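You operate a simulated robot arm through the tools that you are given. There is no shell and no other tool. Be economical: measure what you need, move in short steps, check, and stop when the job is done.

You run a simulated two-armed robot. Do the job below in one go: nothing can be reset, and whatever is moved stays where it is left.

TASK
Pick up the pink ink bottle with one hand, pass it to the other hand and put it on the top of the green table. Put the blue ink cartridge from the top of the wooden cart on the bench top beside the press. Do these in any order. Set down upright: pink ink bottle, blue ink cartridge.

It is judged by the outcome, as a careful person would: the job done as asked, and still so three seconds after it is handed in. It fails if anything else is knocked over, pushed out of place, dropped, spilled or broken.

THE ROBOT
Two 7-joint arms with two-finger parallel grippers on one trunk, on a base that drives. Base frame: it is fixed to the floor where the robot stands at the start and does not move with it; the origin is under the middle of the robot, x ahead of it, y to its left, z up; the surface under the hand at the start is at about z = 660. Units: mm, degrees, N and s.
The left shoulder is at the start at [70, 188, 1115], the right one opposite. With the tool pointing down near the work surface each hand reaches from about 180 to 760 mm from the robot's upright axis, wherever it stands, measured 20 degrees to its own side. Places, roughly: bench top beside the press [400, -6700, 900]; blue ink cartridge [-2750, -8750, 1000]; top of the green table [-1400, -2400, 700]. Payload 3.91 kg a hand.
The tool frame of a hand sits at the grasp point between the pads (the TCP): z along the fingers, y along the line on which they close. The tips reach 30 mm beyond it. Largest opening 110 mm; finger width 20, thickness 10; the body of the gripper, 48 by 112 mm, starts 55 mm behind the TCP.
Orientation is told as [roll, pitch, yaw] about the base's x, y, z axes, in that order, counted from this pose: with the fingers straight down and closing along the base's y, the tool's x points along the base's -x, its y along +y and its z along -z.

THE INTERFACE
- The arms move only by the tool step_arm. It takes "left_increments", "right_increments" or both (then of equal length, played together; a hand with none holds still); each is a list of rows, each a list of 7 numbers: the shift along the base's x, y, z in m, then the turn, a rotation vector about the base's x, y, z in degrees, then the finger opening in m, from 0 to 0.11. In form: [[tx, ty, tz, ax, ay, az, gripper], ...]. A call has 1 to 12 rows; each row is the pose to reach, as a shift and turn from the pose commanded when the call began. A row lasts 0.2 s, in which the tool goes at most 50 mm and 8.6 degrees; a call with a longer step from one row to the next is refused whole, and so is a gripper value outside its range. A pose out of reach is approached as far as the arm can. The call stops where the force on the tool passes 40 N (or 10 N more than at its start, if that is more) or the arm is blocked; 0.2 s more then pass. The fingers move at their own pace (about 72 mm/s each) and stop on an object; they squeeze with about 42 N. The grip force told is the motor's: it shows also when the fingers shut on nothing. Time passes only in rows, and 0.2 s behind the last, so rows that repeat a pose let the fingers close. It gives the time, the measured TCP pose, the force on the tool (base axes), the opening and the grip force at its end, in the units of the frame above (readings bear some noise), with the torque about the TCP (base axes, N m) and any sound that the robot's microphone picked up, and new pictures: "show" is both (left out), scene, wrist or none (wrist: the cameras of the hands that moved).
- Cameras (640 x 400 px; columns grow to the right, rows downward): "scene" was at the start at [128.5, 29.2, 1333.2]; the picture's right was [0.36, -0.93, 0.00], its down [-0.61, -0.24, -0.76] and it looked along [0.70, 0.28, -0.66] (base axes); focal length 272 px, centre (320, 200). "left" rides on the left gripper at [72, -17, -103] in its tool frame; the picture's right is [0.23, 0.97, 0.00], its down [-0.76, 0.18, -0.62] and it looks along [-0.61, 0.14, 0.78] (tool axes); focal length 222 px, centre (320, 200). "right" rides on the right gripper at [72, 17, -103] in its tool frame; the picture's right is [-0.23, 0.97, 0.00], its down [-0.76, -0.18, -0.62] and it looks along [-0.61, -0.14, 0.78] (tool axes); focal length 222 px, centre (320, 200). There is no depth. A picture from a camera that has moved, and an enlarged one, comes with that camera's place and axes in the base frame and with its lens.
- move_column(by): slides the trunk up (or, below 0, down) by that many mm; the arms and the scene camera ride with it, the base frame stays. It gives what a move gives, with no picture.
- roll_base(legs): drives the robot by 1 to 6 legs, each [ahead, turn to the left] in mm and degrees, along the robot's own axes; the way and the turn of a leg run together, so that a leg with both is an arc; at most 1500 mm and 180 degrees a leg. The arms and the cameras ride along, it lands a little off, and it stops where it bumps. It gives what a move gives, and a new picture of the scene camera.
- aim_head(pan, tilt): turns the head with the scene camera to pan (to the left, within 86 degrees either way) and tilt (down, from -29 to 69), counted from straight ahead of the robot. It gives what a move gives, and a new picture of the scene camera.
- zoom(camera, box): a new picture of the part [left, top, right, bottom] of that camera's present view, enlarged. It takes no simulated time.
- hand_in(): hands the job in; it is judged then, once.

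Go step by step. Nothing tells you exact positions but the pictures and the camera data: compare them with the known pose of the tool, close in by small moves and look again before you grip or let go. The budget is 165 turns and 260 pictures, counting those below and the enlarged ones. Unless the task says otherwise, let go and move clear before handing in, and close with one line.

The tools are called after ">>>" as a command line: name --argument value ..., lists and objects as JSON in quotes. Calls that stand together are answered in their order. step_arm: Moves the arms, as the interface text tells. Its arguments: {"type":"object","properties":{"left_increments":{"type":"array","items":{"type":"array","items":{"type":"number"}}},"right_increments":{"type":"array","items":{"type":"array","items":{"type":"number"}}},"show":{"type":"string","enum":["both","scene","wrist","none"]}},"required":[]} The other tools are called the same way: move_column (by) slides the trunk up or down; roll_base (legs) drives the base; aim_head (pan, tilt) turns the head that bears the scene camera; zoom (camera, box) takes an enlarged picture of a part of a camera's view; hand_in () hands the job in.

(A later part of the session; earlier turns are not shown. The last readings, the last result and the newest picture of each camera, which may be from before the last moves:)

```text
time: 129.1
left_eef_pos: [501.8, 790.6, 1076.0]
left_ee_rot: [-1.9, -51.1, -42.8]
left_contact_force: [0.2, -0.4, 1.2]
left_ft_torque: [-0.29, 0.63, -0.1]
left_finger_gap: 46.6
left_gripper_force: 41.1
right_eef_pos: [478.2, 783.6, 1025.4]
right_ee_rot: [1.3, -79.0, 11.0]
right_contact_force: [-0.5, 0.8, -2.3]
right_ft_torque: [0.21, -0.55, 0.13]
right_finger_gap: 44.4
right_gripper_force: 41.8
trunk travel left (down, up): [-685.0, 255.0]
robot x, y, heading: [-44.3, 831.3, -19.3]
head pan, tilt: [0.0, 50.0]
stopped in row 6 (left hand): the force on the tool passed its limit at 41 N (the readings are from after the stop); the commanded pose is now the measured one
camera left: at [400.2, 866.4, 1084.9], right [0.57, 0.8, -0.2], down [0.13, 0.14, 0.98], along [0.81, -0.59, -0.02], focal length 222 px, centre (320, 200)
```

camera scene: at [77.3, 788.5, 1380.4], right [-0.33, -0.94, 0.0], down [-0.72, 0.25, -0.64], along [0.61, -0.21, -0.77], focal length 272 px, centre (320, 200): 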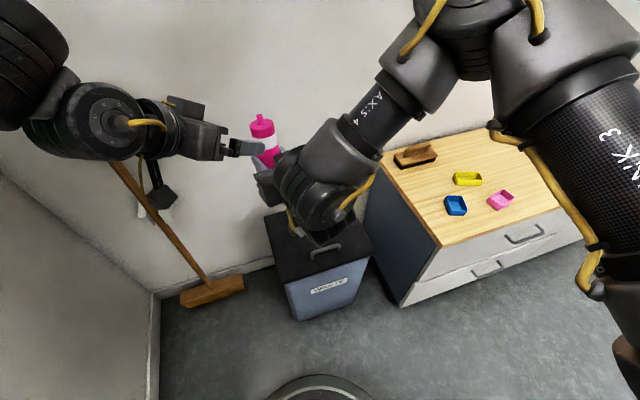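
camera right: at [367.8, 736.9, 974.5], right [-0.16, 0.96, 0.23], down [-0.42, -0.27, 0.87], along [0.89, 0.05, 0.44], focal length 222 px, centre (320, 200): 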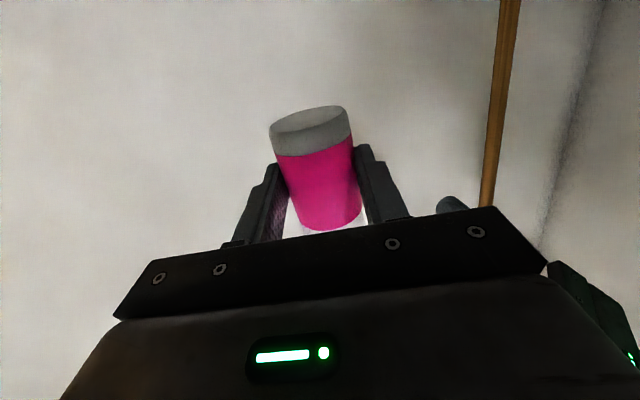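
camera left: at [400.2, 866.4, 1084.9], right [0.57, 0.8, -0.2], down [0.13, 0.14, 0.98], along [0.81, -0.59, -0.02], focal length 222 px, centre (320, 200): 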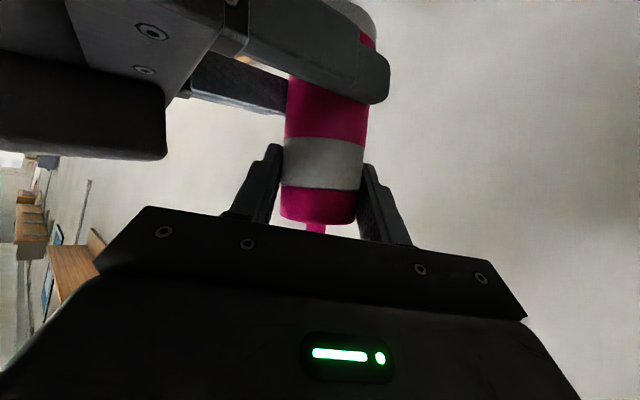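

Both hands hold the bottle. Now the right hand opens.

>>> step_arm --left_increments '[[0, 0, 0, 0, 0, 0, 0.02], [0, 0, 0, 0, 0, 0, 0.02], [0, 0, 0, 0, 0, 0, 0.02], [0, 0, 0, 0, 0, 0, 0.02], [0, 0, 0, 0, 0, 0, 0.02]]' --right_increments '[[0, 0, 0, 0, 0, 0, 0.05], [0, 0, 0, 0, 0, 0, 0.065], [0, 0, 0, 0, 0, 0, 0.09], [0, 0, 0, 0, 0, 0, 0.11], [0, 0, 0, 0, 0, 0, 0.11]]' --show "wrist"

```text
time: 130.3
left_eef_pos: [502.7, 790.1, 1075.5]
left_ee_rot: [-1.7, -50.8, -43.0]
left_contact_force: [-0.2, -0.2, 0.0]
left_ft_torque: [-0.02, -0.02, -0.03]
left_finger_gap: 45.3
left_gripper_force: 42.0
right_eef_pos: [479.1, 783.6, 1026.0]
right_ee_rot: [1.1, -79.0, 11.3]
right_contact_force: [0.7, 0.4, 0.4]
right_ft_torque: [-0.01, 0.0, 0.03]
right_finger_gap: 110.0
right_gripper_force: 0.0
trunk travel left (down, up): [-685.0, 255.0]
robot x, y, heading: [-45.4, 833.2, -19.3]
head pan, tilt: [0.0, 50.0]
camera right: at [362.1, 774.5, 974.3], right [-0.17, 0.96, 0.23], down [-0.42, -0.28, 0.87], along [0.89, 0.05, 0.45], focal length 222 px, centre (320, 200)
camera left: at [400.3, 866.6, 1084.8], right [0.57, 0.8, -0.19], down [0.13, 0.14, 0.98], along [0.81, -0.59, -0.02], focal length 222 px, centre (320, 200)
```

right: 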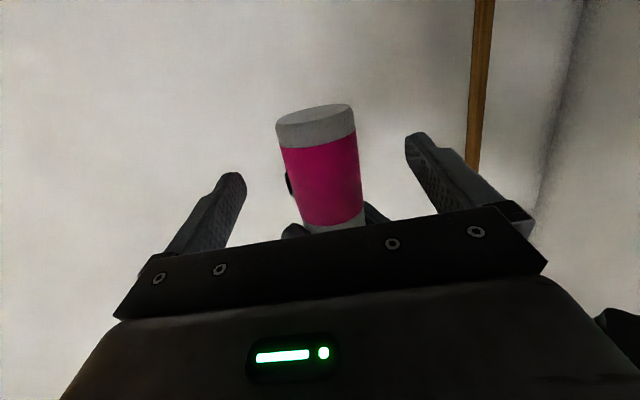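
left: 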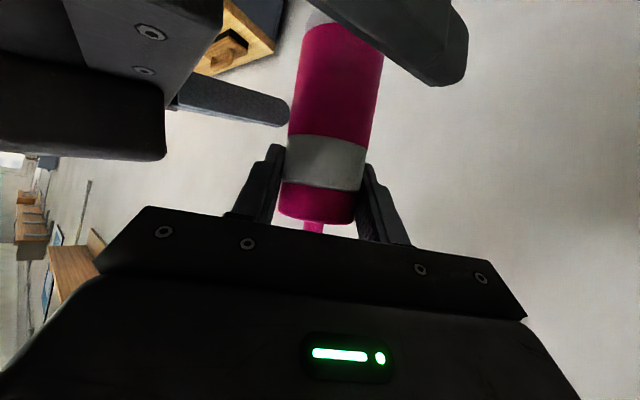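

The left hand holds the bottle alone. I'll withdraw the right hand straight down until it's clear of the bottle.

>>> step_arm --right_increments '[[0, 0, -0.02, 0, 0, 0, 0.11], [0, 0, -0.04, 0, 0, 0, 0.11], [0, 0, -0.06, 0, 0, 0, 0.11], [0, 0, -0.08, 0, 0, 0, 0.11], [0, 0, -0.1, 0, 0, 0, 0.11]]' --show "none"

>>> zoom --camera "left" --box '[0, 0, 640, 400]'

```text
time: 131.5
left_eef_pos: [501.8, 790.0, 1075.9]
left_ee_rot: [-1.6, -50.9, -43.0]
left_contact_force: [0.8, -0.2, -0.3]
left_ft_torque: [0.0, 0.02, -0.01]
left_finger_gap: 44.9
left_gripper_force: 42.1
right_eef_pos: [477.2, 784.0, 924.8]
right_ee_rot: [0.9, -79.0, 11.4]
right_contact_force: [-0.2, 0.2, 0.6]
right_ft_torque: [0.01, 0.02, -0.01]
right_finger_gap: 110.2
right_gripper_force: 0.1
trunk travel left (down, up): [-685.0, 255.0]
robot x, y, heading: [-40.9, 831.7, -19.2]
head pan, tilt: [0.0, 50.0]
```

```text
1.00 times, centred on (320, 200) of left (not enlarged: the box is as wide or as high as the picture)
camera zoom: at [400.5, 866.6, 1084.7], right [0.57, 0.8, -0.19], down [0.13, 0.14, 0.98], along [0.81, -0.59, -0.02], focal length 222 px, centre (320, 200)
```

zoom: 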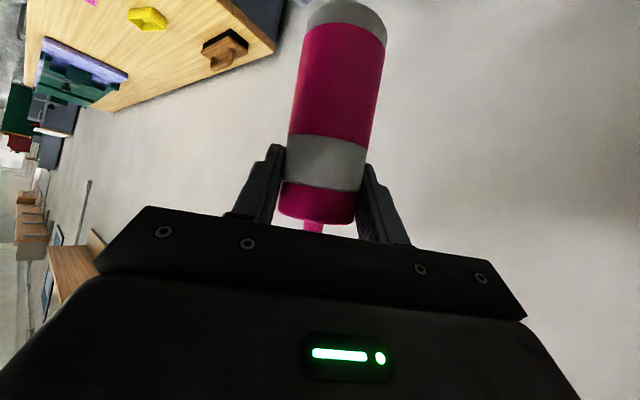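

The pass is done and the right hand is clear. I'll fold the right hand away to its own side and turn it fingers-down.

>>> step_arm --right_increments '[[-0.008, -0.024, 0, 0, 0, 0, 0.11], [-0.016, -0.047, 0, 0, 0, 0, 0.11], [-0.024, -0.07, 0, 0, 0, 0, 0.08], [-0.033, -0.094, 0, 0, 0, 0, 0.05], [-0.04, -0.12, 0, 0, 0, 0, 0.05]]' --show "none"

>>> step_arm --right_increments '[[-0.01, -0.002, -0.02, -1.56, 7.74, 0, 0.05], [-0.022, -0.004, -0.04, -3.1, 15.5, 0, 0.05], [-0.036, -0.007, -0.06, -4.7, 23.2, 0, 0.05], [-0.052, -0.01, -0.08, -6.2, 31, 0, 0.05], [-0.07, -0.014, -0.1, -7.8, 38.7, 0, 0.05], [-0.09, -0.018, -0.115, -9.4, 46.4, 0, 0.05], [-0.11, -0.022, -0.128, -10.9, 54.2, 0, 0.05], [-0.132, -0.026, -0.138, -12.5, 61.9, 0, 0.05], [-0.155, -0.031, -0.146, -14, 69.7, 0, 0.05], [-0.18, -0.036, -0.15, -15.6, 77.4, 0, 0.05]]' --show "scene"

```text
time: 132.7
left_eef_pos: [502.3, 788.5, 1076.3]
left_ee_rot: [-1.6, -50.9, -42.9]
left_contact_force: [0.6, 0.1, -0.6]
left_ft_torque: [0.01, 0.01, -0.01]
left_finger_gap: 44.9
left_gripper_force: 41.0
right_eef_pos: [437.2, 663.3, 924.3]
right_ee_rot: [1.4, -79.0, 10.9]
right_contact_force: [-0.2, 0.0, -0.9]
right_ft_torque: [0.03, 0.01, 0.01]
right_finger_gap: 50.2
right_gripper_force: 0.0
trunk travel left (down, up): [-685.0, 255.0]
robot x, y, heading: [-47.4, 832.0, -19.4]
head pan, tilt: [0.0, 50.0]
```

```text
time: 134.9
left_eef_pos: [501.7, 792.4, 1075.7]
left_ee_rot: [-1.6, -51.0, -42.9]
left_contact_force: [0.7, 0.6, 0.7]
left_ft_torque: [-0.03, 0.0, 0.0]
left_finger_gap: 45.1
left_gripper_force: 41.9
right_eef_pos: [221.2, 669.7, 789.0]
right_ee_rot: [0.0, -0.3, 10.8]
right_contact_force: [0.6, 0.8, -0.5]
right_ft_torque: [0.0, 0.01, -0.01]
right_finger_gap: 49.9
right_gripper_force: 0.1
right hand out of reach, approached as far as the arm can: row 2, 3, 4, 5, 6, 7, 8, 9, 10
trunk travel left (down, up): [-685.0, 255.0]
robot x, y, heading: [-45.2, 830.4, -19.2]
head pan, tilt: [0.0, 50.0]
camera scene: at [76.4, 790.9, 1380.6], right [-0.33, -0.94, 0.0], down [-0.72, 0.25, -0.64], along [0.61, -0.21, -0.77], focal length 272 px, centre (320, 200)
```

scene: 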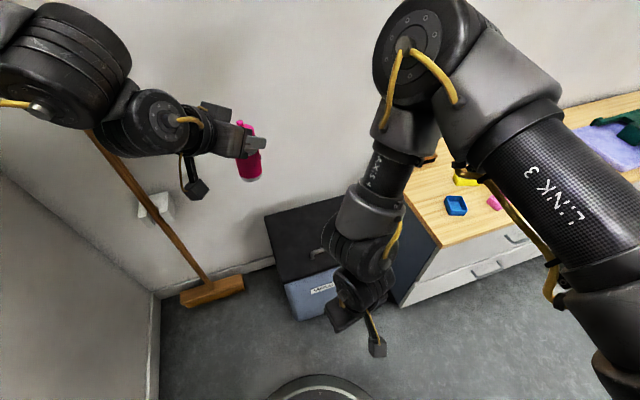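

Next comes the green table at about [-1400, -2400]. I'll turn toward it and look ahead before driving.

>>> roll_base --legs '[[0, -93.5]]'

>>> aim_head --pan 0 --tilt 20

```text
time: 139.2
left_eef_pos: [-123.2, 292.1, 1075.6]
left_ee_rot: [-1.6, -51.0, -137.1]
left_contact_force: [-0.3, -0.5, -0.6]
left_ft_torque: [0.0, 0.06, 0.01]
left_finger_gap: 44.9
left_gripper_force: 42.3
right_eef_pos: [-224.9, 578.6, 790.2]
right_ee_rot: [0.1, -0.4, -83.3]
right_contact_force: [-0.1, -0.3, 0.5]
right_ft_torque: [0.04, -0.03, -0.02]
right_finger_gap: 50.2
right_gripper_force: 0.1
trunk travel left (down, up): [-685.0, 255.0]
robot x, y, heading: [-39.5, 829.5, -113.3]
head pan, tilt: [0.0, 50.0]
camera scene: at [-93.9, 713.4, 1380.5], right [-0.92, 0.4, 0.0], down [0.3, 0.7, -0.64], along [-0.25, -0.59, -0.77], focal length 272 px, centre (320, 200)
```

scene: 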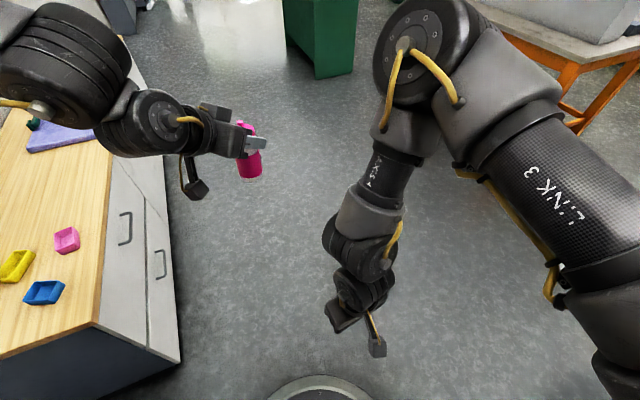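

```text
time: 140.2
left_eef_pos: [-123.4, 291.2, 1076.0]
left_ee_rot: [-1.6, -50.9, -137.0]
left_contact_force: [-0.9, 0.3, 1.4]
left_ft_torque: [0.0, 0.01, 0.02]
left_finger_gap: 44.9
left_gripper_force: 42.4
right_eef_pos: [-225.0, 578.9, 789.2]
right_ee_rot: [0.1, -0.3, -83.3]
right_contact_force: [0.9, 0.3, -0.4]
right_ft_torque: [-0.03, -0.03, -0.02]
right_finger_gap: 50.2
right_gripper_force: 0.1
trunk travel left (down, up): [-685.0, 255.0]
robot x, y, heading: [-42.8, 830.2, -113.1]
head pan, tilt: [0.0, 20.0]
camera scene: at [-100.0, 698.6, 1426.0], right [-0.92, 0.4, 0.0], down [0.14, 0.32, -0.94], along [-0.37, -0.86, -0.34], focal length 272 px, centre (320, 200)
```

scene: 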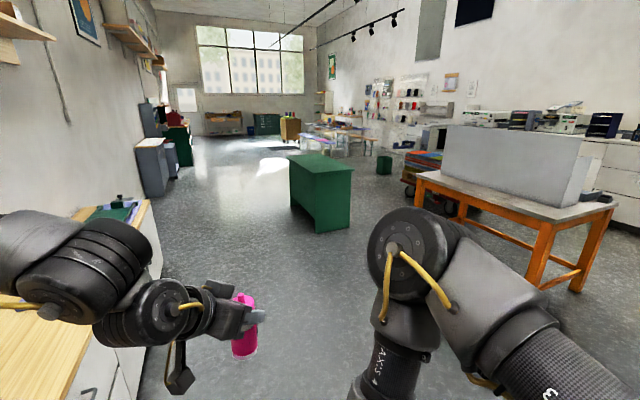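

The green table stands free in the middle of the room. I'll zoom on it to measure it.

>>> zoom --camera "scene" --box '[270, 130, 370, 240]'

```text
3.64 times, centred on (320, 185) of scene
camera zoom: at [-100.0, 698.6, 1426.0], right [-0.92, 0.4, 0.0], down [0.14, 0.32, -0.94], along [-0.37, -0.86, -0.34], focal length 989 px, centre (320, 254)
```

zoom: 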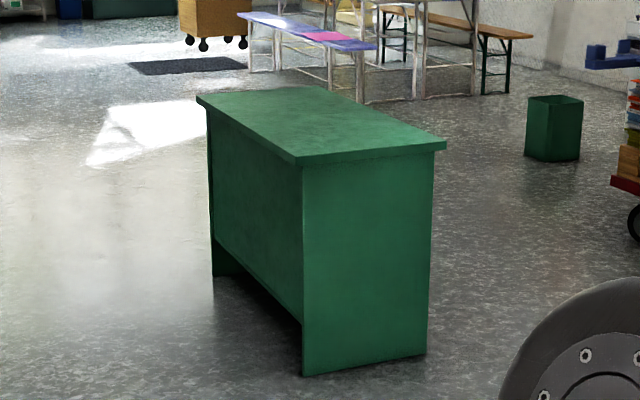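

The table top is empty and spans about x −1640…−1140, y −2950…−1860. I'll drive to about 500 mm short of my standing place and re-measure.

>>> roll_base --legs '[[0, -9], [1150, 0], [1050, 0], [0, 32]]'

>>> aim_head --pan 0 --tilt 35

```text
time: 153.3
left_eef_pos: [-1020.8, -1561.0, 1075.0]
left_ee_rot: [-1.6, -50.9, -111.1]
left_contact_force: [-1.0, -1.2, 0.1]
left_ft_torque: [0.01, 0.0, -0.01]
left_finger_gap: 45.0
left_gripper_force: 42.0
right_eef_pos: [-1237.0, -1347.4, 790.1]
right_ee_rot: [0.1, -0.2, -57.7]
right_contact_force: [-0.7, 0.0, 0.4]
right_ft_torque: [-0.02, -0.03, -0.02]
right_finger_gap: 49.9
right_gripper_force: 0.0
trunk travel left (down, up): [-685.0, 255.0]
robot x, y, heading: [-1181.7, -1039.6, -87.4]
head pan, tilt: [0.0, 20.0]
camera scene: at [-1177.7, -1184.4, 1426.1], right [-1.0, -0.04, 0.0], down [-0.01, 0.34, -0.94], along [0.04, -0.94, -0.34], focal length 272 px, centre (320, 200)
```

scene: 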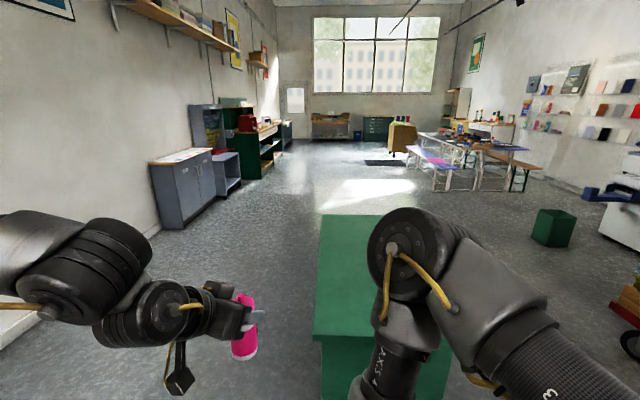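

```text
time: 154.0
left_eef_pos: [-1021.4, -1561.7, 1076.0]
left_ee_rot: [-1.7, -50.9, -111.3]
left_contact_force: [0.1, 0.0, -1.1]
left_ft_torque: [0.02, -0.01, -0.02]
left_finger_gap: 44.9
left_gripper_force: 41.5
right_eef_pos: [-1237.0, -1346.5, 789.0]
right_ee_rot: [0.0, -0.3, -57.7]
right_contact_force: [-1.4, -0.2, -0.2]
right_ft_torque: [0.03, -0.02, 0.03]
right_finger_gap: 50.1
right_gripper_force: 0.1
trunk travel left (down, up): [-685.0, 255.0]
robot x, y, heading: [-1186.0, -1042.7, -87.5]
head pan, tilt: [0.0, 35.0]
camera scene: at [-1177.8, -1179.4, 1402.3], right [-1.0, -0.04, 0.0], down [-0.02, 0.57, -0.82], along [0.03, -0.82, -0.57], focal length 272 px, centre (320, 200)
```

scene: 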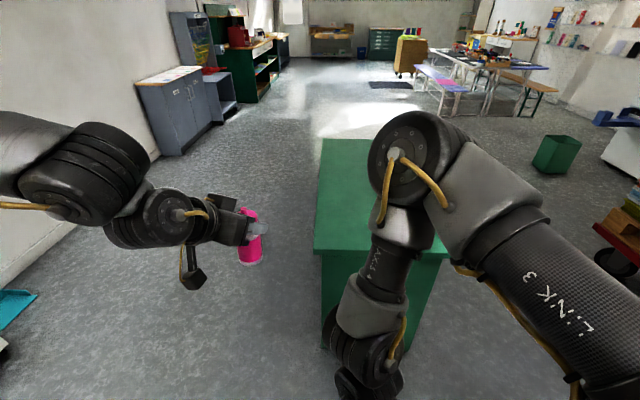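

The table's near edge is at y ≈ −1867, x from −1601 to −1131. I'll raise the right hand so it stays clear of the table, then drive to the standing place.

>>> step_arm --right_increments '[[0, 0, 0.04, 0, 0, 0, 0.05], [0, 0, 0.08, 0, 0, 0, 0.05], [0, 0, 0.12, 0, 0, 0, 0.05], [0, 0, 0.16, 0, 0, 0, 0.05], [0, 0, 0.2, 0, 0, 0, 0.05], [0, 0, 0.24, 0, 0, 0, 0.05]]' --show "none"

>>> roll_base --legs '[[0, -37], [540, 0], [0, 34.5]]'

```text
time: 155.4
left_eef_pos: [-1021.6, -1560.6, 1076.4]
left_ee_rot: [-1.6, -50.9, -111.3]
left_contact_force: [0.4, -1.0, -0.6]
left_ft_torque: [0.0, -0.01, -0.01]
left_finger_gap: 45.0
left_gripper_force: 42.1
right_eef_pos: [-1237.4, -1349.1, 1029.9]
right_ee_rot: [0.0, -0.3, -57.7]
right_contact_force: [0.2, -0.7, -1.3]
right_ft_torque: [0.0, 0.01, 0.0]
right_finger_gap: 50.3
right_gripper_force: 0.0
trunk travel left (down, up): [-685.0, 255.0]
robot x, y, heading: [-1185.8, -1039.5, -87.5]
head pan, tilt: [0.0, 35.0]
```

```text
time: 162.0
left_eef_pos: [-1347.1, -2014.5, 1075.4]
left_ee_rot: [-1.7, -50.8, -113.3]
left_contact_force: [0.7, 0.3, -1.0]
left_ft_torque: [-0.01, 0.01, 0.03]
left_finger_gap: 44.7
left_gripper_force: 41.7
right_eef_pos: [-1554.1, -1793.7, 1029.0]
right_ee_rot: [0.1, -0.3, -59.8]
right_contact_force: [-0.2, -0.1, -0.4]
right_ft_torque: [0.01, 0.01, 0.0]
right_finger_gap: 50.2
right_gripper_force: 0.0
trunk travel left (down, up): [-685.0, 255.0]
robot x, y, heading: [-1491.3, -1485.6, -89.6]
head pan, tilt: [0.0, 35.0]
camera scene: at [-1489.4, -1626.0, 1402.2], right [-1.0, 0.0, 0.0], down [0.0, 0.57, -0.82], along [0.0, -0.82, -0.57], focal length 272 px, centre (320, 200)
```

scene: 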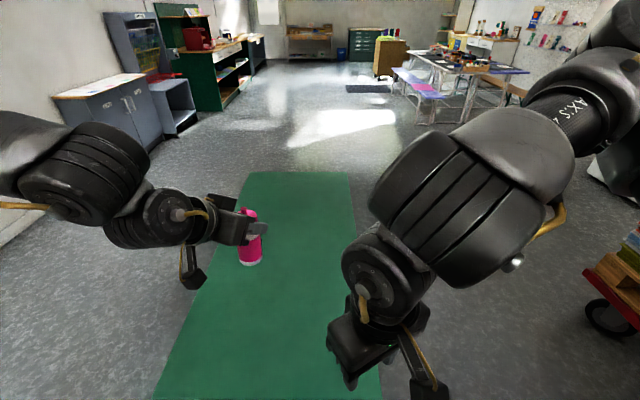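

The bottle hangs over the table. I'll zoom from both cameras to measure its tilt.

>>> zoom --camera "scene" --box '[200, 190, 300, 280]'

>>> zoom --camera "left" --box '[180, 0, 460, 240]'

```text
4.44 times, centred on (250, 235) of scene
camera zoom: at [-1489.4, -1626.0, 1402.2], right [-1.0, 0.0, 0.0], down [0.0, 0.57, -0.82], along [0.0, -0.82, -0.57], focal length 1208 px, centre (631, 44)
```

zoom: 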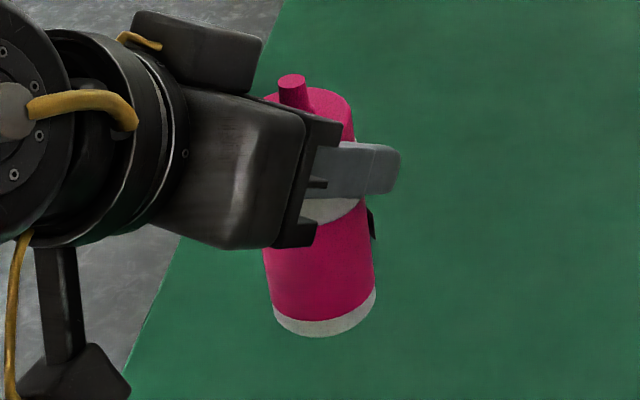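

```text
1.67 times, centred on (320, 120) of left
camera zoom: at [-1309.3, -1891.8, 1084.5], right [0.94, -0.27, -0.19], down [0.18, -0.08, 0.98], along [-0.28, -0.96, -0.02], focal length 370 px, centre (320, 333)
```

zoom: 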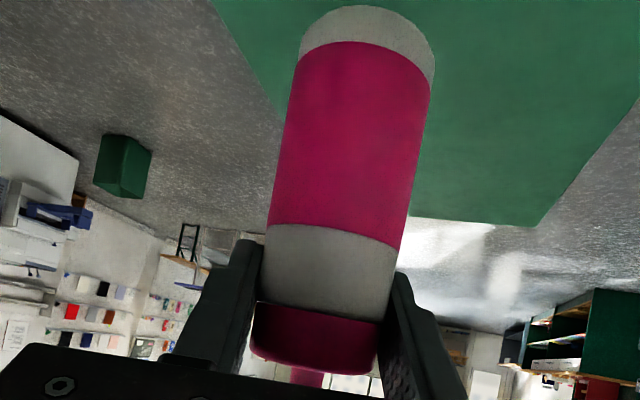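

The bottle's top leans about 8° away from the left hand. I'll pitch the left hand a further −8° to set the bottle upright and re-check.

>>> step_arm --left_increments '[[0, 0, 0, -3.6, 1.6, 0, 0.02], [0, 0, 0, -7.3, 3.2, 0, 0.02], [0, 0, 0, -7.3, 3.2, 0, 0.02]]' --show "none"

>>> zoom --camera "scene" --box '[200, 190, 300, 280]'

```text
time: 162.8
left_eef_pos: [-1346.4, -2013.6, 1075.3]
left_ee_rot: [-1.8, -59.0, -113.1]
left_contact_force: [1.0, 0.4, 0.1]
left_ft_torque: [0.02, 0.01, 0.01]
left_finger_gap: 45.0
left_gripper_force: 42.2
right_eef_pos: [-1554.0, -1793.1, 1029.1]
right_ee_rot: [0.0, -0.2, -59.8]
right_contact_force: [-0.1, -0.3, 0.1]
right_ft_torque: [0.0, 0.01, 0.01]
right_finger_gap: 49.8
right_gripper_force: 0.1
trunk travel left (down, up): [-685.0, 255.0]
robot x, y, heading: [-1490.1, -1485.9, -89.6]
head pan, tilt: [0.0, 35.0]
```

```text
4.44 times, centred on (250, 235) of scene
camera zoom: at [-1489.4, -1626.0, 1402.2], right [-1.0, 0.0, 0.0], down [0.0, 0.57, -0.82], along [0.0, -0.82, -0.57], focal length 1208 px, centre (631, 44)
```

zoom: 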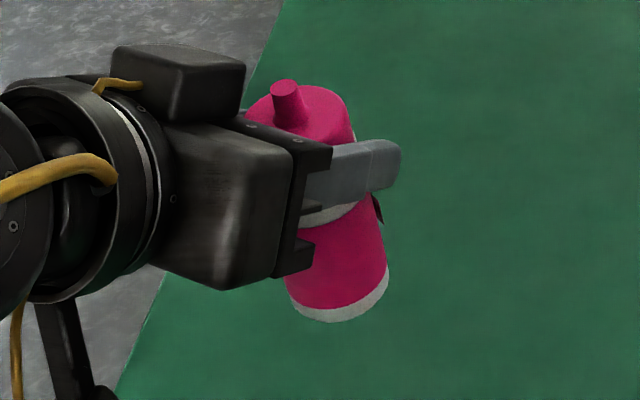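

The bottle is now vertical to within about a degree. I'll lower the trunk 260 mm, then close in slowly.

>>> move_column --by -260

>>> zoom --camera "left" --box '[180, 0, 460, 240]'

>>> zoom --camera "scene" --box '[200, 170, 320, 280]'

```text
time: 165.4
left_eef_pos: [-1346.9, -2012.9, 813.5]
left_ee_rot: [-1.8, -58.9, -113.2]
left_contact_force: [-0.2, -0.3, -0.1]
left_ft_torque: [0.0, 0.0, 0.01]
left_finger_gap: 45.1
left_gripper_force: 41.8
right_eef_pos: [-1553.5, -1794.3, 769.7]
right_ee_rot: [0.1, -0.4, -59.8]
right_contact_force: [0.2, 0.7, 0.7]
right_ft_torque: [0.04, -0.01, -0.03]
right_finger_gap: 50.2
right_gripper_force: 0.1
trunk travel left (down, up): [-425.0, 515.0]
robot x, y, heading: [-1490.5, -1485.1, -89.6]
head pan, tilt: [0.0, 35.0]
```

```text
1.67 times, centred on (320, 120) of left
camera zoom: at [-1308.9, -1891.3, 806.6], right [0.93, -0.3, -0.21], down [0.23, 0.05, 0.97], along [-0.28, -0.95, 0.11], focal length 370 px, centre (320, 333)
```

zoom: 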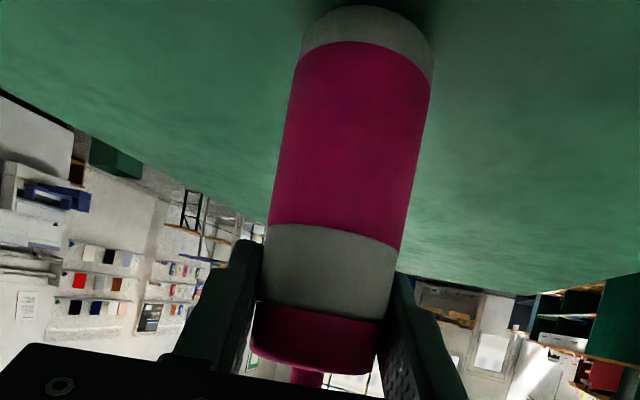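

```text
3.64 times, centred on (260, 225) of scene
camera zoom: at [-1489.3, -1625.8, 1142.3], right [-1.0, 0.0, 0.0], down [0.0, 0.57, -0.82], along [0.0, -0.82, -0.57], focal length 989 px, centre (538, 109)
```

zoom: 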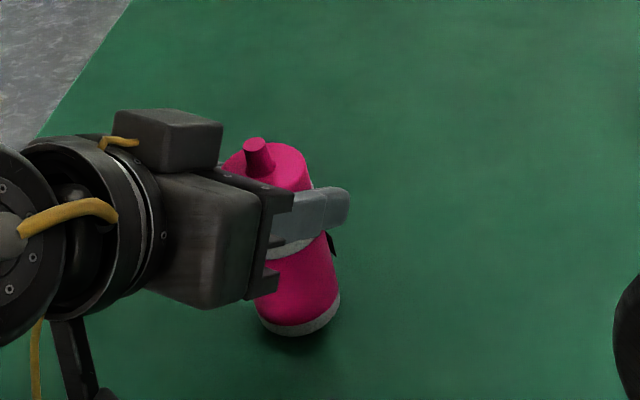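

The base is a couple of centimetres above the table. I'll lower in small steps until contact shows.

>>> step_arm --left_increments '[[0, 0, -0.004, 0, 0, 0, 0.02], [0, 0, -0.008, 0, 0, 0, 0.02], [0, 0, -0.012, 0, 0, 0, 0.02]]' --show "none"

>>> zoom --camera "scene" --box '[220, 200, 300, 270]'

```text
time: 166.2
left_eef_pos: [-1346.7, -2012.7, 809.8]
left_ee_rot: [-1.8, -59.8, -113.2]
left_contact_force: [4.1, -3.4, 37.8]
left_ft_torque: [0.07, -0.62, 0.07]
left_finger_gap: 45.2
left_gripper_force: 41.7
right_eef_pos: [-1554.1, -1792.9, 770.2]
right_ee_rot: [0.1, -0.5, -59.9]
right_contact_force: [-0.2, 0.3, -0.1]
right_ft_torque: [-0.04, 0.03, 0.02]
right_finger_gap: 49.9
right_gripper_force: 0.0
trunk travel left (down, up): [-425.0, 515.0]
robot x, y, heading: [-1486.9, -1485.7, -89.7]
head pan, tilt: [0.0, 35.0]
```

```text
5.71 times, centred on (260, 235) of scene
camera zoom: at [-1489.9, -1622.6, 1143.4], right [-1.0, 0.0, 0.0], down [0.0, 0.57, -0.82], along [0.0, -0.82, -0.57], focal length 1554 px, centre (663, 0)
```

zoom: 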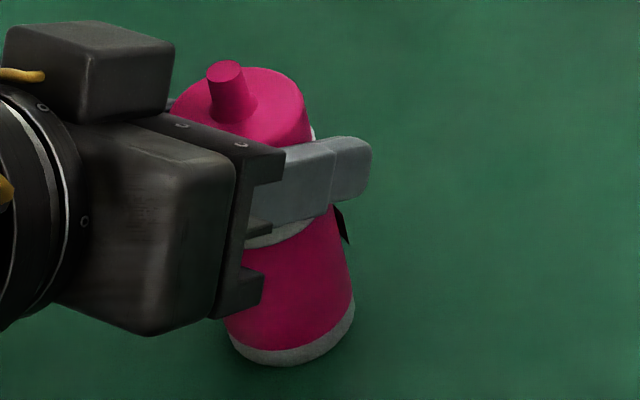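

Contact at 38 N: the bottle stands on the table. I'll relieve the press by raising the command 7 mm, then open slowly.

>>> step_arm --left_increments '[[0, 0, 0.004, 0, 0, 0, 0.02], [0, 0, 0.007, 0, 0, 0, 0.02], [0, 0, 0.007, 0, 0, 0, 0.02]]' --show "none"

```text
time: 167.0
left_eef_pos: [-1347.1, -2011.4, 809.7]
left_ee_rot: [-1.8, -58.6, -113.3]
left_contact_force: [-2.3, -2.1, 8.9]
left_ft_torque: [-0.03, 0.16, 0.02]
left_finger_gap: 45.1
left_gripper_force: 42.1
right_eef_pos: [-1554.1, -1792.4, 770.6]
right_ee_rot: [0.1, -0.4, -59.7]
right_contact_force: [0.1, -0.4, 0.4]
right_ft_torque: [0.0, 0.0, -0.02]
right_finger_gap: 50.0
right_gripper_force: 0.0
trunk travel left (down, up): [-425.0, 515.0]
robot x, y, heading: [-1489.9, -1487.2, -89.6]
head pan, tilt: [0.0, 35.0]
```

>>> step_arm --left_increments '[[0, 0, 0.001, 0, 0, 0, 0.046], [0, 0, 0.001, 0, 0, 0, 0.05], [0, 0, 0.001, 0, 0, 0, 0.06], [0, 0, 0.001, 0, 0, 0, 0.08], [0, 0, 0.001, 0, 0, 0, 0.11], [0, 0, 0.001, 0, 0, 0, 0.11], [0, 0, 0.001, 0, 0, 0, 0.11]]' --show "none"

>>> zoom --camera "scene" --box '[200, 190, 320, 280]'

>>> zoom --camera "left" --box '[0, 0, 640, 400]'

```text
time: 168.6
left_eef_pos: [-1346.5, -2012.3, 811.1]
left_ee_rot: [-1.8, -58.9, -113.2]
left_contact_force: [0.3, -0.2, -0.9]
left_ft_torque: [-0.02, -0.03, 0.02]
left_finger_gap: 109.8
left_gripper_force: 0.1
right_eef_pos: [-1553.3, -1793.3, 770.7]
right_ee_rot: [0.1, -0.3, -59.8]
right_contact_force: [0.1, 0.3, 0.3]
right_ft_torque: [0.03, -0.01, 0.0]
right_finger_gap: 50.2
right_gripper_force: 0.1
trunk travel left (down, up): [-425.0, 515.0]
robot x, y, heading: [-1488.1, -1487.0, -89.8]
head pan, tilt: [0.0, 35.0]
```

```text
4.44 times, centred on (260, 235) of scene
camera zoom: at [-1489.3, -1625.8, 1142.2], right [-1.0, 0.0, 0.0], down [0.0, 0.57, -0.82], along [0.0, -0.82, -0.57], focal length 1208 px, centre (587, 44)
```

zoom: 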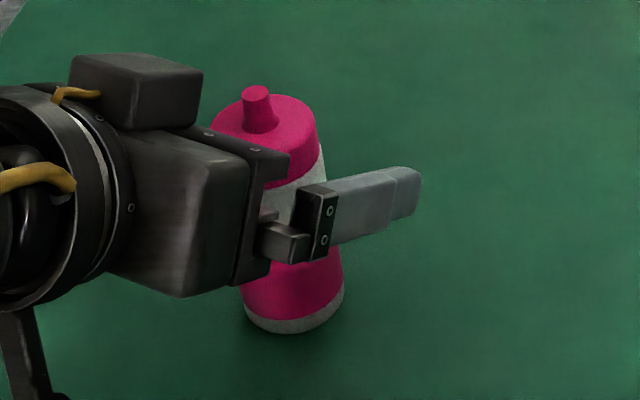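

```text
1.00 times, centred on (320, 200) of left (not enlarged: the box is as wide or as high as the picture)
camera zoom: at [-1308.8, -1891.4, 802.5], right [0.93, -0.3, -0.21], down [0.23, 0.05, 0.97], along [-0.28, -0.95, 0.11], focal length 222 px, centre (320, 200)
```

zoom: 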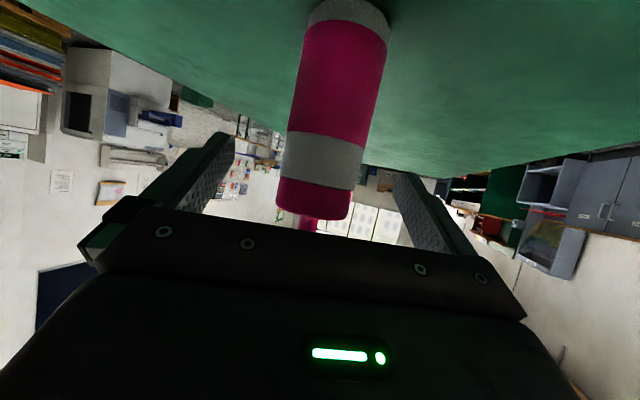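

The bottle stands upright and released. I'll raise the trunk straight up to clear it, then reverse away from the table.

>>> move_column --by 180

>>> roll_base --legs '[[-450, 0]]'

```text
time: 170.6
left_eef_pos: [-1346.0, -2012.5, 989.6]
left_ee_rot: [-1.7, -58.9, -113.2]
left_contact_force: [-0.2, 0.3, -0.2]
left_ft_torque: [0.04, 0.01, 0.0]
left_finger_gap: 110.2
left_gripper_force: 0.1
right_eef_pos: [-1553.5, -1793.6, 949.8]
right_ee_rot: [0.1, -0.3, -59.8]
right_contact_force: [-0.1, -1.3, -0.2]
right_ft_torque: [-0.01, -0.02, -0.01]
right_finger_gap: 50.0
right_gripper_force: 0.1
trunk travel left (down, up): [-605.0, 335.0]
robot x, y, heading: [-1487.6, -1483.0, -89.7]
head pan, tilt: [0.0, 35.0]
```

```text
time: 173.4
left_eef_pos: [-1351.6, -1559.5, 992.2]
left_ee_rot: [-1.9, -58.9, -113.7]
left_contact_force: [-0.3, 0.6, -0.4]
left_ft_torque: [-0.02, 0.0, 0.02]
left_finger_gap: 110.1
left_gripper_force: 0.0
right_eef_pos: [-1556.2, -1339.3, 948.4]
right_ee_rot: [0.1, -0.3, -60.3]
right_contact_force: [0.0, 0.2, 0.5]
right_ft_torque: [-0.01, -0.01, 0.0]
right_finger_gap: 50.1
right_gripper_force: 0.0
trunk travel left (down, up): [-605.0, 335.0]
robot x, y, heading: [-1489.0, -1031.4, -90.3]
head pan, tilt: [0.0, 35.0]
camera scene: at [-1490.6, -1171.8, 1322.2], right [-1.0, 0.0, 0.0], down [0.0, 0.57, -0.82], along [0.0, -0.82, -0.57], focal length 272 px, centre (320, 200)
```

scene: 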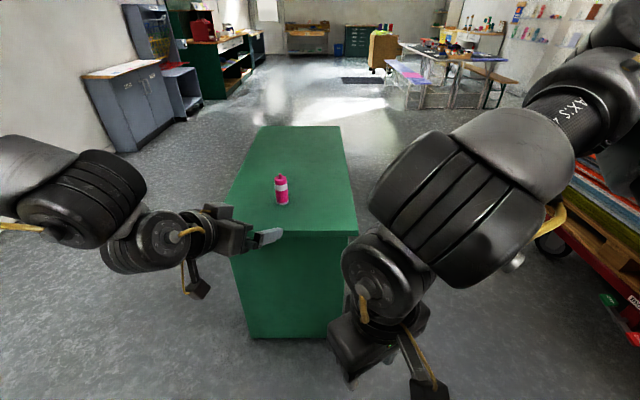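

The bottle stands well on the green table. Next is the blue cartridge on the wooden cart near [-2750, -8750]; I'll drive down the clear aisle on the left of the green table.

>>> roll_base --legs '[[0, 43], [1316, 0], [0, -43], [1300, 0], [0, -22], [1500, 0]]'

```text
time: 198.2
left_eef_pos: [-1220.3, -5209.8, 991.4]
left_ee_rot: [-1.9, -58.9, -135.6]
left_contact_force: [0.5, 0.4, -0.5]
left_ft_torque: [0.02, -0.02, 0.01]
left_finger_gap: 110.1
left_gripper_force: 0.0
right_eef_pos: [-1326.7, -4928.6, 949.2]
right_ee_rot: [0.1, -0.3, -82.0]
right_contact_force: [0.8, 0.8, 0.2]
right_ft_torque: [0.01, 0.0, 0.0]
right_finger_gap: 50.2
right_gripper_force: 0.0
trunk travel left (down, up): [-605.0, 335.0]
robot x, y, heading: [-1150.3, -4669.4, -112.2]
head pan, tilt: [0.0, 35.0]
camera scene: at [-1203.4, -4797.5, 1322.2], right [-0.93, 0.38, 0.0], down [0.22, 0.53, -0.82], along [-0.31, -0.76, -0.57], focal length 272 px, centre (320, 200)
```

scene: 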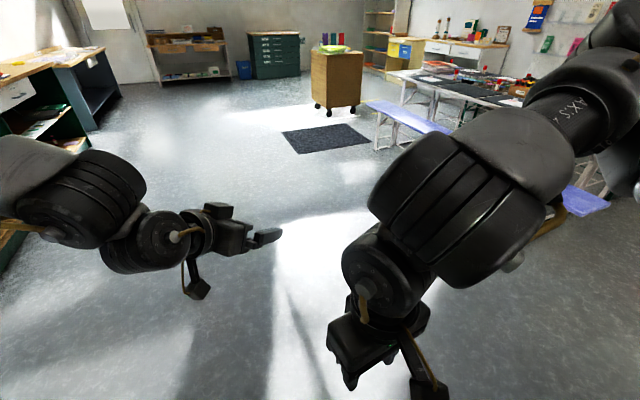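

The cart with coloured cartridges is ahead. Zooming in.

>>> zoom --camera "scene" --box '[290, 20, 390, 130]'

```text
3.64 times, centred on (340, 75) of scene
camera zoom: at [-1203.4, -4797.5, 1322.2], right [-0.93, 0.38, 0.0], down [0.22, 0.53, -0.82], along [-0.31, -0.76, -0.57], focal length 989 px, centre (247, 654)
```

zoom: 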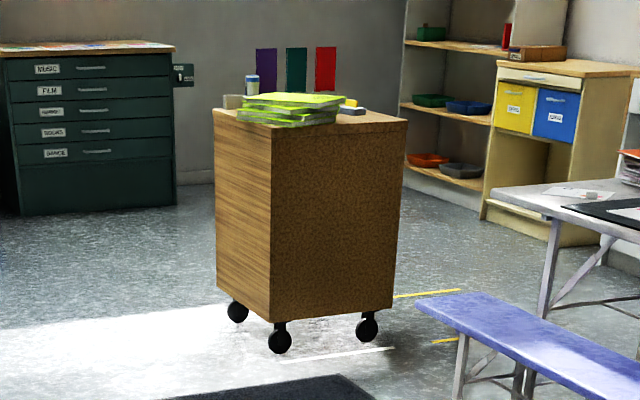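

The blue-and-white cartridge stands at the cart's back-left of the top, beside a green stack. I'll go along x ≈ −1650 (avoiding the mat) and face the cart from its left side.

>>> roll_base --legs '[[0, 14.8], [1300, 0], [1300, 0], [1300, 0], [0, -82.6]]'

>>> aim_head --pan 0 --tilt 20

```text
time: 221.3
left_eef_pos: [-2212.7, -8664.3, 992.1]
left_ee_rot: [-1.8, -58.9, 156.1]
left_contact_force: [-0.2, 0.1, -0.2]
left_ft_torque: [0.02, 0.03, -0.01]
left_finger_gap: 110.1
left_gripper_force: 0.0
right_eef_pos: [-1990.2, -8459.9, 951.0]
right_ee_rot: [0.1, -0.4, -150.6]
right_contact_force: [-0.3, -0.4, 0.3]
right_ft_torque: [0.0, -0.03, -0.04]
right_finger_gap: 50.3
right_gripper_force: 0.1
trunk travel left (down, up): [-605.0, 335.0]
robot x, y, heading: [-1686.7, -8525.8, 179.7]
head pan, tilt: [0.0, 35.0]
camera scene: at [-1822.4, -8528.1, 1322.2], right [0.01, 1.0, 0.0], down [0.57, -0.01, -0.82], along [-0.82, 0.01, -0.57], focal length 272 px, centre (320, 200)
```

scene: 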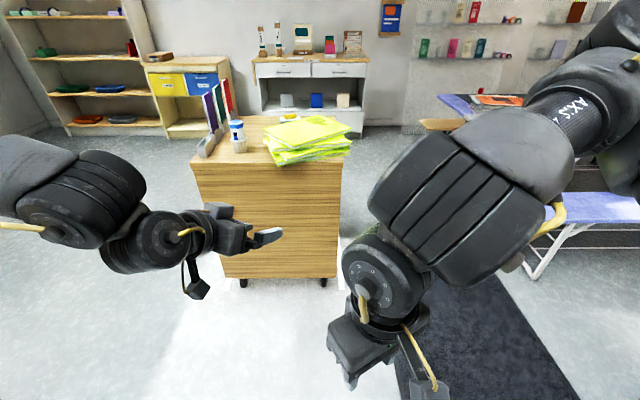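

```text
time: 222.1
left_eef_pos: [-2213.2, -8664.1, 991.5]
left_ee_rot: [-1.8, -58.9, 156.0]
left_contact_force: [-0.4, 0.3, -0.2]
left_ft_torque: [0.01, 0.0, -0.02]
left_finger_gap: 110.0
left_gripper_force: 0.1
right_eef_pos: [-1991.4, -8459.7, 949.8]
right_ee_rot: [0.2, -0.3, -150.5]
right_contact_force: [-0.1, -0.2, -0.5]
right_ft_torque: [-0.02, 0.0, 0.02]
right_finger_gap: 50.2
right_gripper_force: 0.1
trunk travel left (down, up): [-605.0, 335.0]
robot x, y, heading: [-1682.7, -8530.8, 179.6]
head pan, tilt: [0.0, 20.0]
camera scene: at [-1827.4, -8528.2, 1346.0], right [0.01, 1.0, 0.0], down [0.34, 0.0, -0.94], along [-0.94, 0.01, -0.34], focal length 272 px, centre (320, 200)
```

scene: 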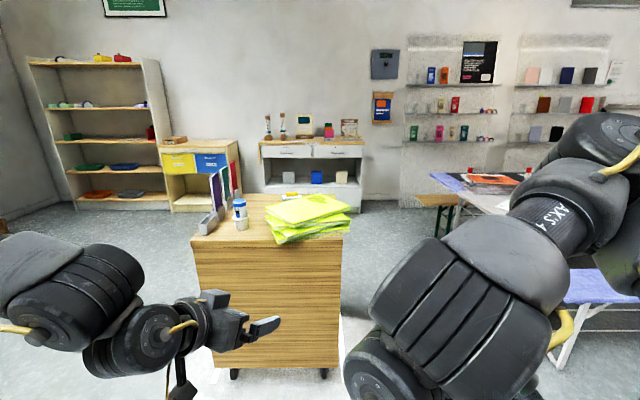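

The cartridge is near the cart's close edge. Zooming in for detail.

>>> zoom --camera "scene" --box '[180, 150, 370, 270]'

```text
3.33 times, centred on (275, 210) of scene
camera zoom: at [-1827.4, -8528.2, 1346.0], right [0.01, 1.0, 0.0], down [0.34, 0.0, -0.94], along [-0.94, 0.01, -0.34], focal length 906 px, centre (470, 167)
```

zoom: 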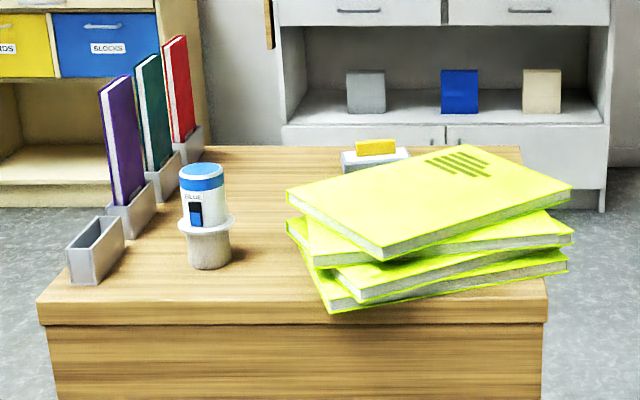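

>>> zoom --camera "scene" --box '[220, 190, 262, 236]'

```text
8.70 times, centred on (241, 213) of scene
camera zoom: at [-1827.4, -8528.2, 1346.0], right [0.01, 1.0, 0.0], down [0.34, 0.0, -0.94], along [-0.94, 0.01, -0.34], focal length 2364 px, centre (1007, 87)
```

zoom: 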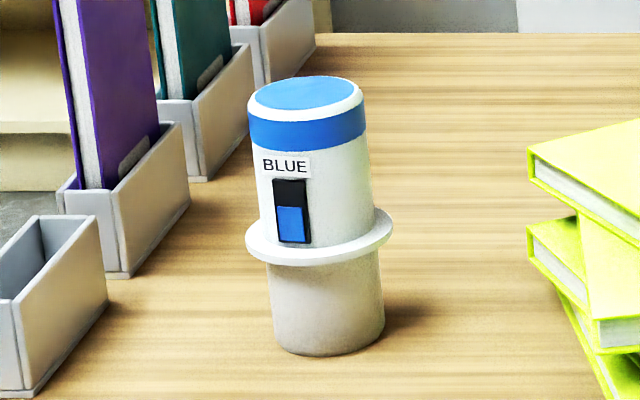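

The cartridge is a flanged cylinder about 55 mm wide and 120 mm tall at about [-2852, -8840], on the cart top at z ≈ 850. Before going closer I'll fold the left arm back so it stays clear of the books.

>>> step_arm --left_increments '[[0.02, -0.009, 0.0, -3, -6.74, 0, 0.05], [0.04, -0.018, 0.0, -6, -13.5, 0, 0.05], [0.06, -0.027, -0.005, -9, -20.2, 0, 0.05], [0.08, -0.036, -0.01, -12, -27, 0, 0.05], [0.1, -0.045, -0.02, -15, -33.7, 0, 0.05], [0.12, -0.054, -0.03, -18, -40.4, 0, 0.05], [0.14, -0.06, -0.04, -21, -47.2, 0, 0.05], [0.15, -0.066, -0.05, -24, -53.9, 0, 0.05], [0.18, -0.08, -0.05, -24, -53.9, 0, 0.05], [0.21, -0.1, -0.05, -24, -53.9, 0, 0.05]]' --show "scene"

```text
time: 224.3
left_eef_pos: [-2035.2, -8751.0, 945.1]
left_ee_rot: [-1.9, 0.3, 156.0]
left_contact_force: [0.3, -0.5, 0.8]
left_ft_torque: [-0.02, -0.03, -0.05]
left_finger_gap: 49.8
left_gripper_force: 0.1
left hand out of reach, approached as far as the arm can: row 9, 10
right_eef_pos: [-1990.9, -8458.7, 948.7]
right_ee_rot: [0.2, -0.4, -150.6]
right_contact_force: [-0.7, -0.7, 0.6]
right_ft_torque: [0.01, -0.04, -0.02]
right_finger_gap: 50.0
right_gripper_force: 0.0
trunk travel left (down, up): [-605.0, 335.0]
robot x, y, heading: [-1684.7, -8527.4, 179.7]
head pan, tilt: [0.0, 20.0]
camera scene: at [-1828.6, -8528.1, 1345.9], right [0.01, 1.0, 0.0], down [0.34, 0.0, -0.94], along [-0.94, 0.01, -0.34], focal length 272 px, centre (320, 200)
```

scene: 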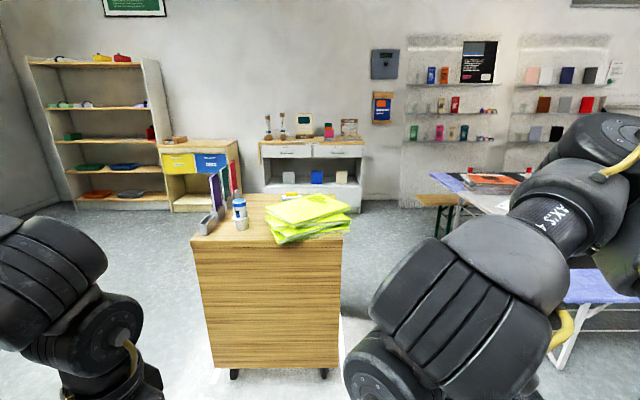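

I'll raise the trunk for clearance and drive most of the way, then re-measure.

>>> move_column --by 130

>>> roll_base --legs '[[0, 27.7], [620, 0], [0, -27.7]]'

>>> aim_head --pan 0 --tilt 40

```text
time: 225.9
left_eef_pos: [-2035.5, -8750.1, 1076.4]
left_ee_rot: [-1.9, 0.2, 156.0]
left_contact_force: [-0.6, 0.2, -0.3]
left_ft_torque: [-0.03, 0.0, 0.01]
left_finger_gap: 50.0
left_gripper_force: 0.0
right_eef_pos: [-1991.3, -8459.8, 1079.8]
right_ee_rot: [0.1, -0.3, -150.6]
right_contact_force: [0.1, 0.6, 0.1]
right_ft_torque: [0.03, 0.0, -0.02]
right_finger_gap: 49.9
right_gripper_force: 0.2
trunk travel left (down, up): [-735.0, 205.0]
robot x, y, heading: [-1686.1, -8526.4, 179.2]
head pan, tilt: [0.0, 20.0]
```

```text
time: 232.1
left_eef_pos: [-2587.5, -9032.3, 1076.6]
left_ee_rot: [-2.0, 0.2, 155.8]
left_contact_force: [-0.6, -0.2, -0.3]
left_ft_torque: [0.0, 0.02, 0.05]
left_finger_gap: 50.1
left_gripper_force: 0.1
right_eef_pos: [-2543.2, -8742.0, 1078.5]
right_ee_rot: [0.0, -0.3, -150.8]
right_contact_force: [-0.6, -0.6, 0.5]
right_ft_torque: [0.01, 0.01, 0.04]
right_finger_gap: 50.0
right_gripper_force: 0.0
trunk travel left (down, up): [-735.0, 205.0]
robot x, y, heading: [-2234.9, -8812.1, 179.2]
head pan, tilt: [0.0, 20.0]
camera scene: at [-2379.8, -8810.4, 1476.0], right [0.01, 1.0, 0.0], down [0.34, 0.0, -0.94], along [-0.94, 0.01, -0.34], focal length 272 px, centre (320, 200)
```

scene: 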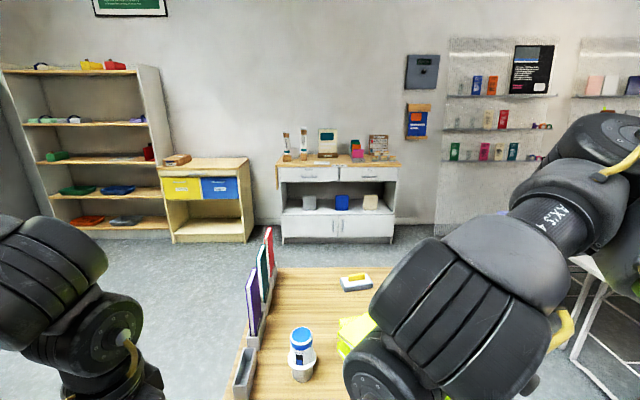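

```text
time: 233.0
left_eef_pos: [-2589.0, -9031.7, 1075.9]
left_ee_rot: [-2.0, 0.1, 155.8]
left_contact_force: [-0.2, -0.3, 0.1]
left_ft_torque: [0.04, 0.01, -0.03]
left_finger_gap: 50.2
left_gripper_force: 0.1
right_eef_pos: [-2542.8, -8741.4, 1079.8]
right_ee_rot: [0.1, -0.2, -150.6]
right_contact_force: [0.0, 0.6, 0.7]
right_ft_torque: [-0.01, 0.0, 0.0]
right_finger_gap: 50.2
right_gripper_force: 0.0
trunk travel left (down, up): [-735.0, 205.0]
robot x, y, heading: [-2232.7, -8810.3, 179.3]
head pan, tilt: [0.0, 40.0]
camera scene: at [-2371.5, -8809.9, 1444.7], right [0.01, 1.0, 0.0], down [0.64, -0.01, -0.77], along [-0.77, 0.01, -0.64], focal length 272 px, centre (320, 200)
```

scene: 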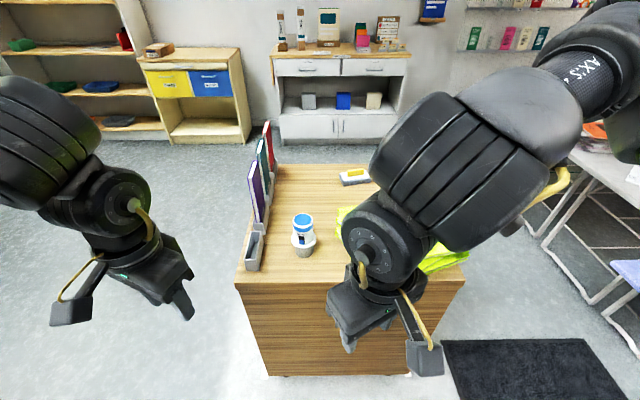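

The cartridge is at about [-2862, -8846]. I'll drive 150 mm forward and bring the right hand above it with yaw 180.

>>> roll_base --legs '[[150, 0]]'

```text
time: 234.3
left_eef_pos: [-2736.3, -9029.6, 1076.4]
left_ee_rot: [-1.8, 0.1, 155.6]
left_contact_force: [0.4, 0.5, 0.4]
left_ft_torque: [0.0, 0.01, 0.0]
left_finger_gap: 50.2
left_gripper_force: 0.0
right_eef_pos: [-2691.3, -8737.9, 1080.0]
right_ee_rot: [0.1, -0.3, -150.9]
right_contact_force: [0.2, -0.8, 0.0]
right_ft_torque: [0.0, 0.01, 0.04]
right_finger_gap: 50.1
right_gripper_force: 0.2
trunk travel left (down, up): [-735.0, 205.0]
robot x, y, heading: [-2384.8, -8810.9, 179.0]
head pan, tilt: [0.0, 40.0]
camera scene: at [-2519.9, -8808.1, 1444.9], right [0.01, 1.0, 0.0], down [0.64, -0.01, -0.77], along [-0.77, 0.01, -0.64], focal length 272 px, centre (320, 200)
```

scene: 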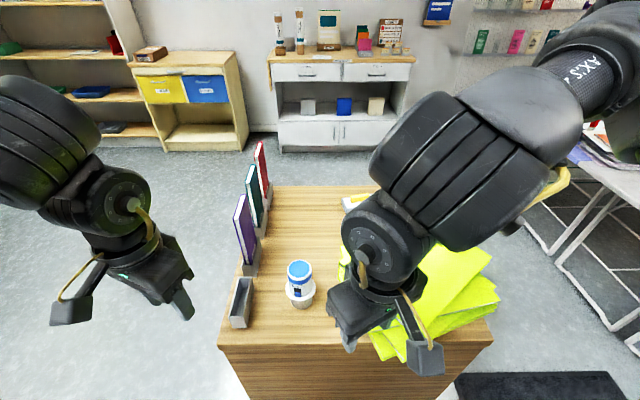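

>>> step_arm --right_increments '[[-0.028, -0.018, 0, 0, 0, -5, 0.07], [-0.057, -0.036, 0, 0, 0, -10, 0.09], [-0.085, -0.054, 0, 0, 0, -15, 0.1], [-0.114, -0.072, 0, 0, 0, -20, 0.1], [-0.142, -0.09, 0, 0, 0, -25, 0.1], [-0.168, -0.106, 0, 0, 0, -29, 0.1], [-0.168, -0.106, 0, 0, 0, -29, 0.1]]' --show "wrist"

```text
time: 235.9
left_eef_pos: [-2739.4, -9029.4, 1076.1]
left_ee_rot: [-1.8, 0.2, 155.8]
left_contact_force: [-0.1, -0.3, 0.1]
left_ft_torque: [0.0, -0.04, -0.02]
left_finger_gap: 49.7
left_gripper_force: 0.0
right_eef_pos: [-2862.2, -8845.9, 1082.2]
right_ee_rot: [0.2, -0.3, -179.8]
right_contact_force: [0.5, -1.2, -0.4]
right_ft_torque: [0.01, 0.04, -0.05]
right_finger_gap: 100.0
right_gripper_force: 0.1
trunk travel left (down, up): [-735.0, 205.0]
robot x, y, heading: [-2386.9, -8811.9, 179.0]
head pan, tilt: [0.0, 40.0]
camera right: at [-2788.4, -8862.6, 1184.4], right [-0.22, -0.97, 0.0], down [-0.76, 0.18, 0.63], along [-0.61, 0.14, -0.78], focal length 222 px, centre (320, 200)
```

right: 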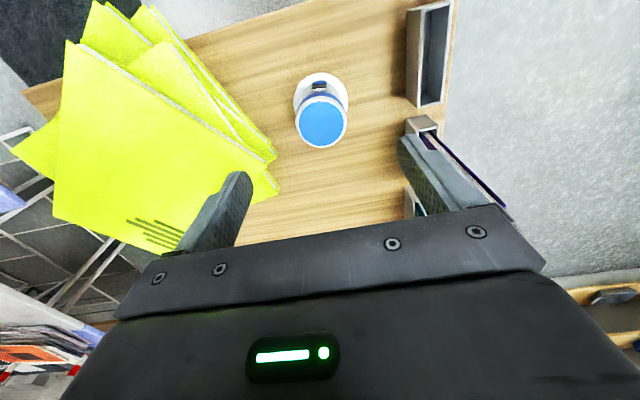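

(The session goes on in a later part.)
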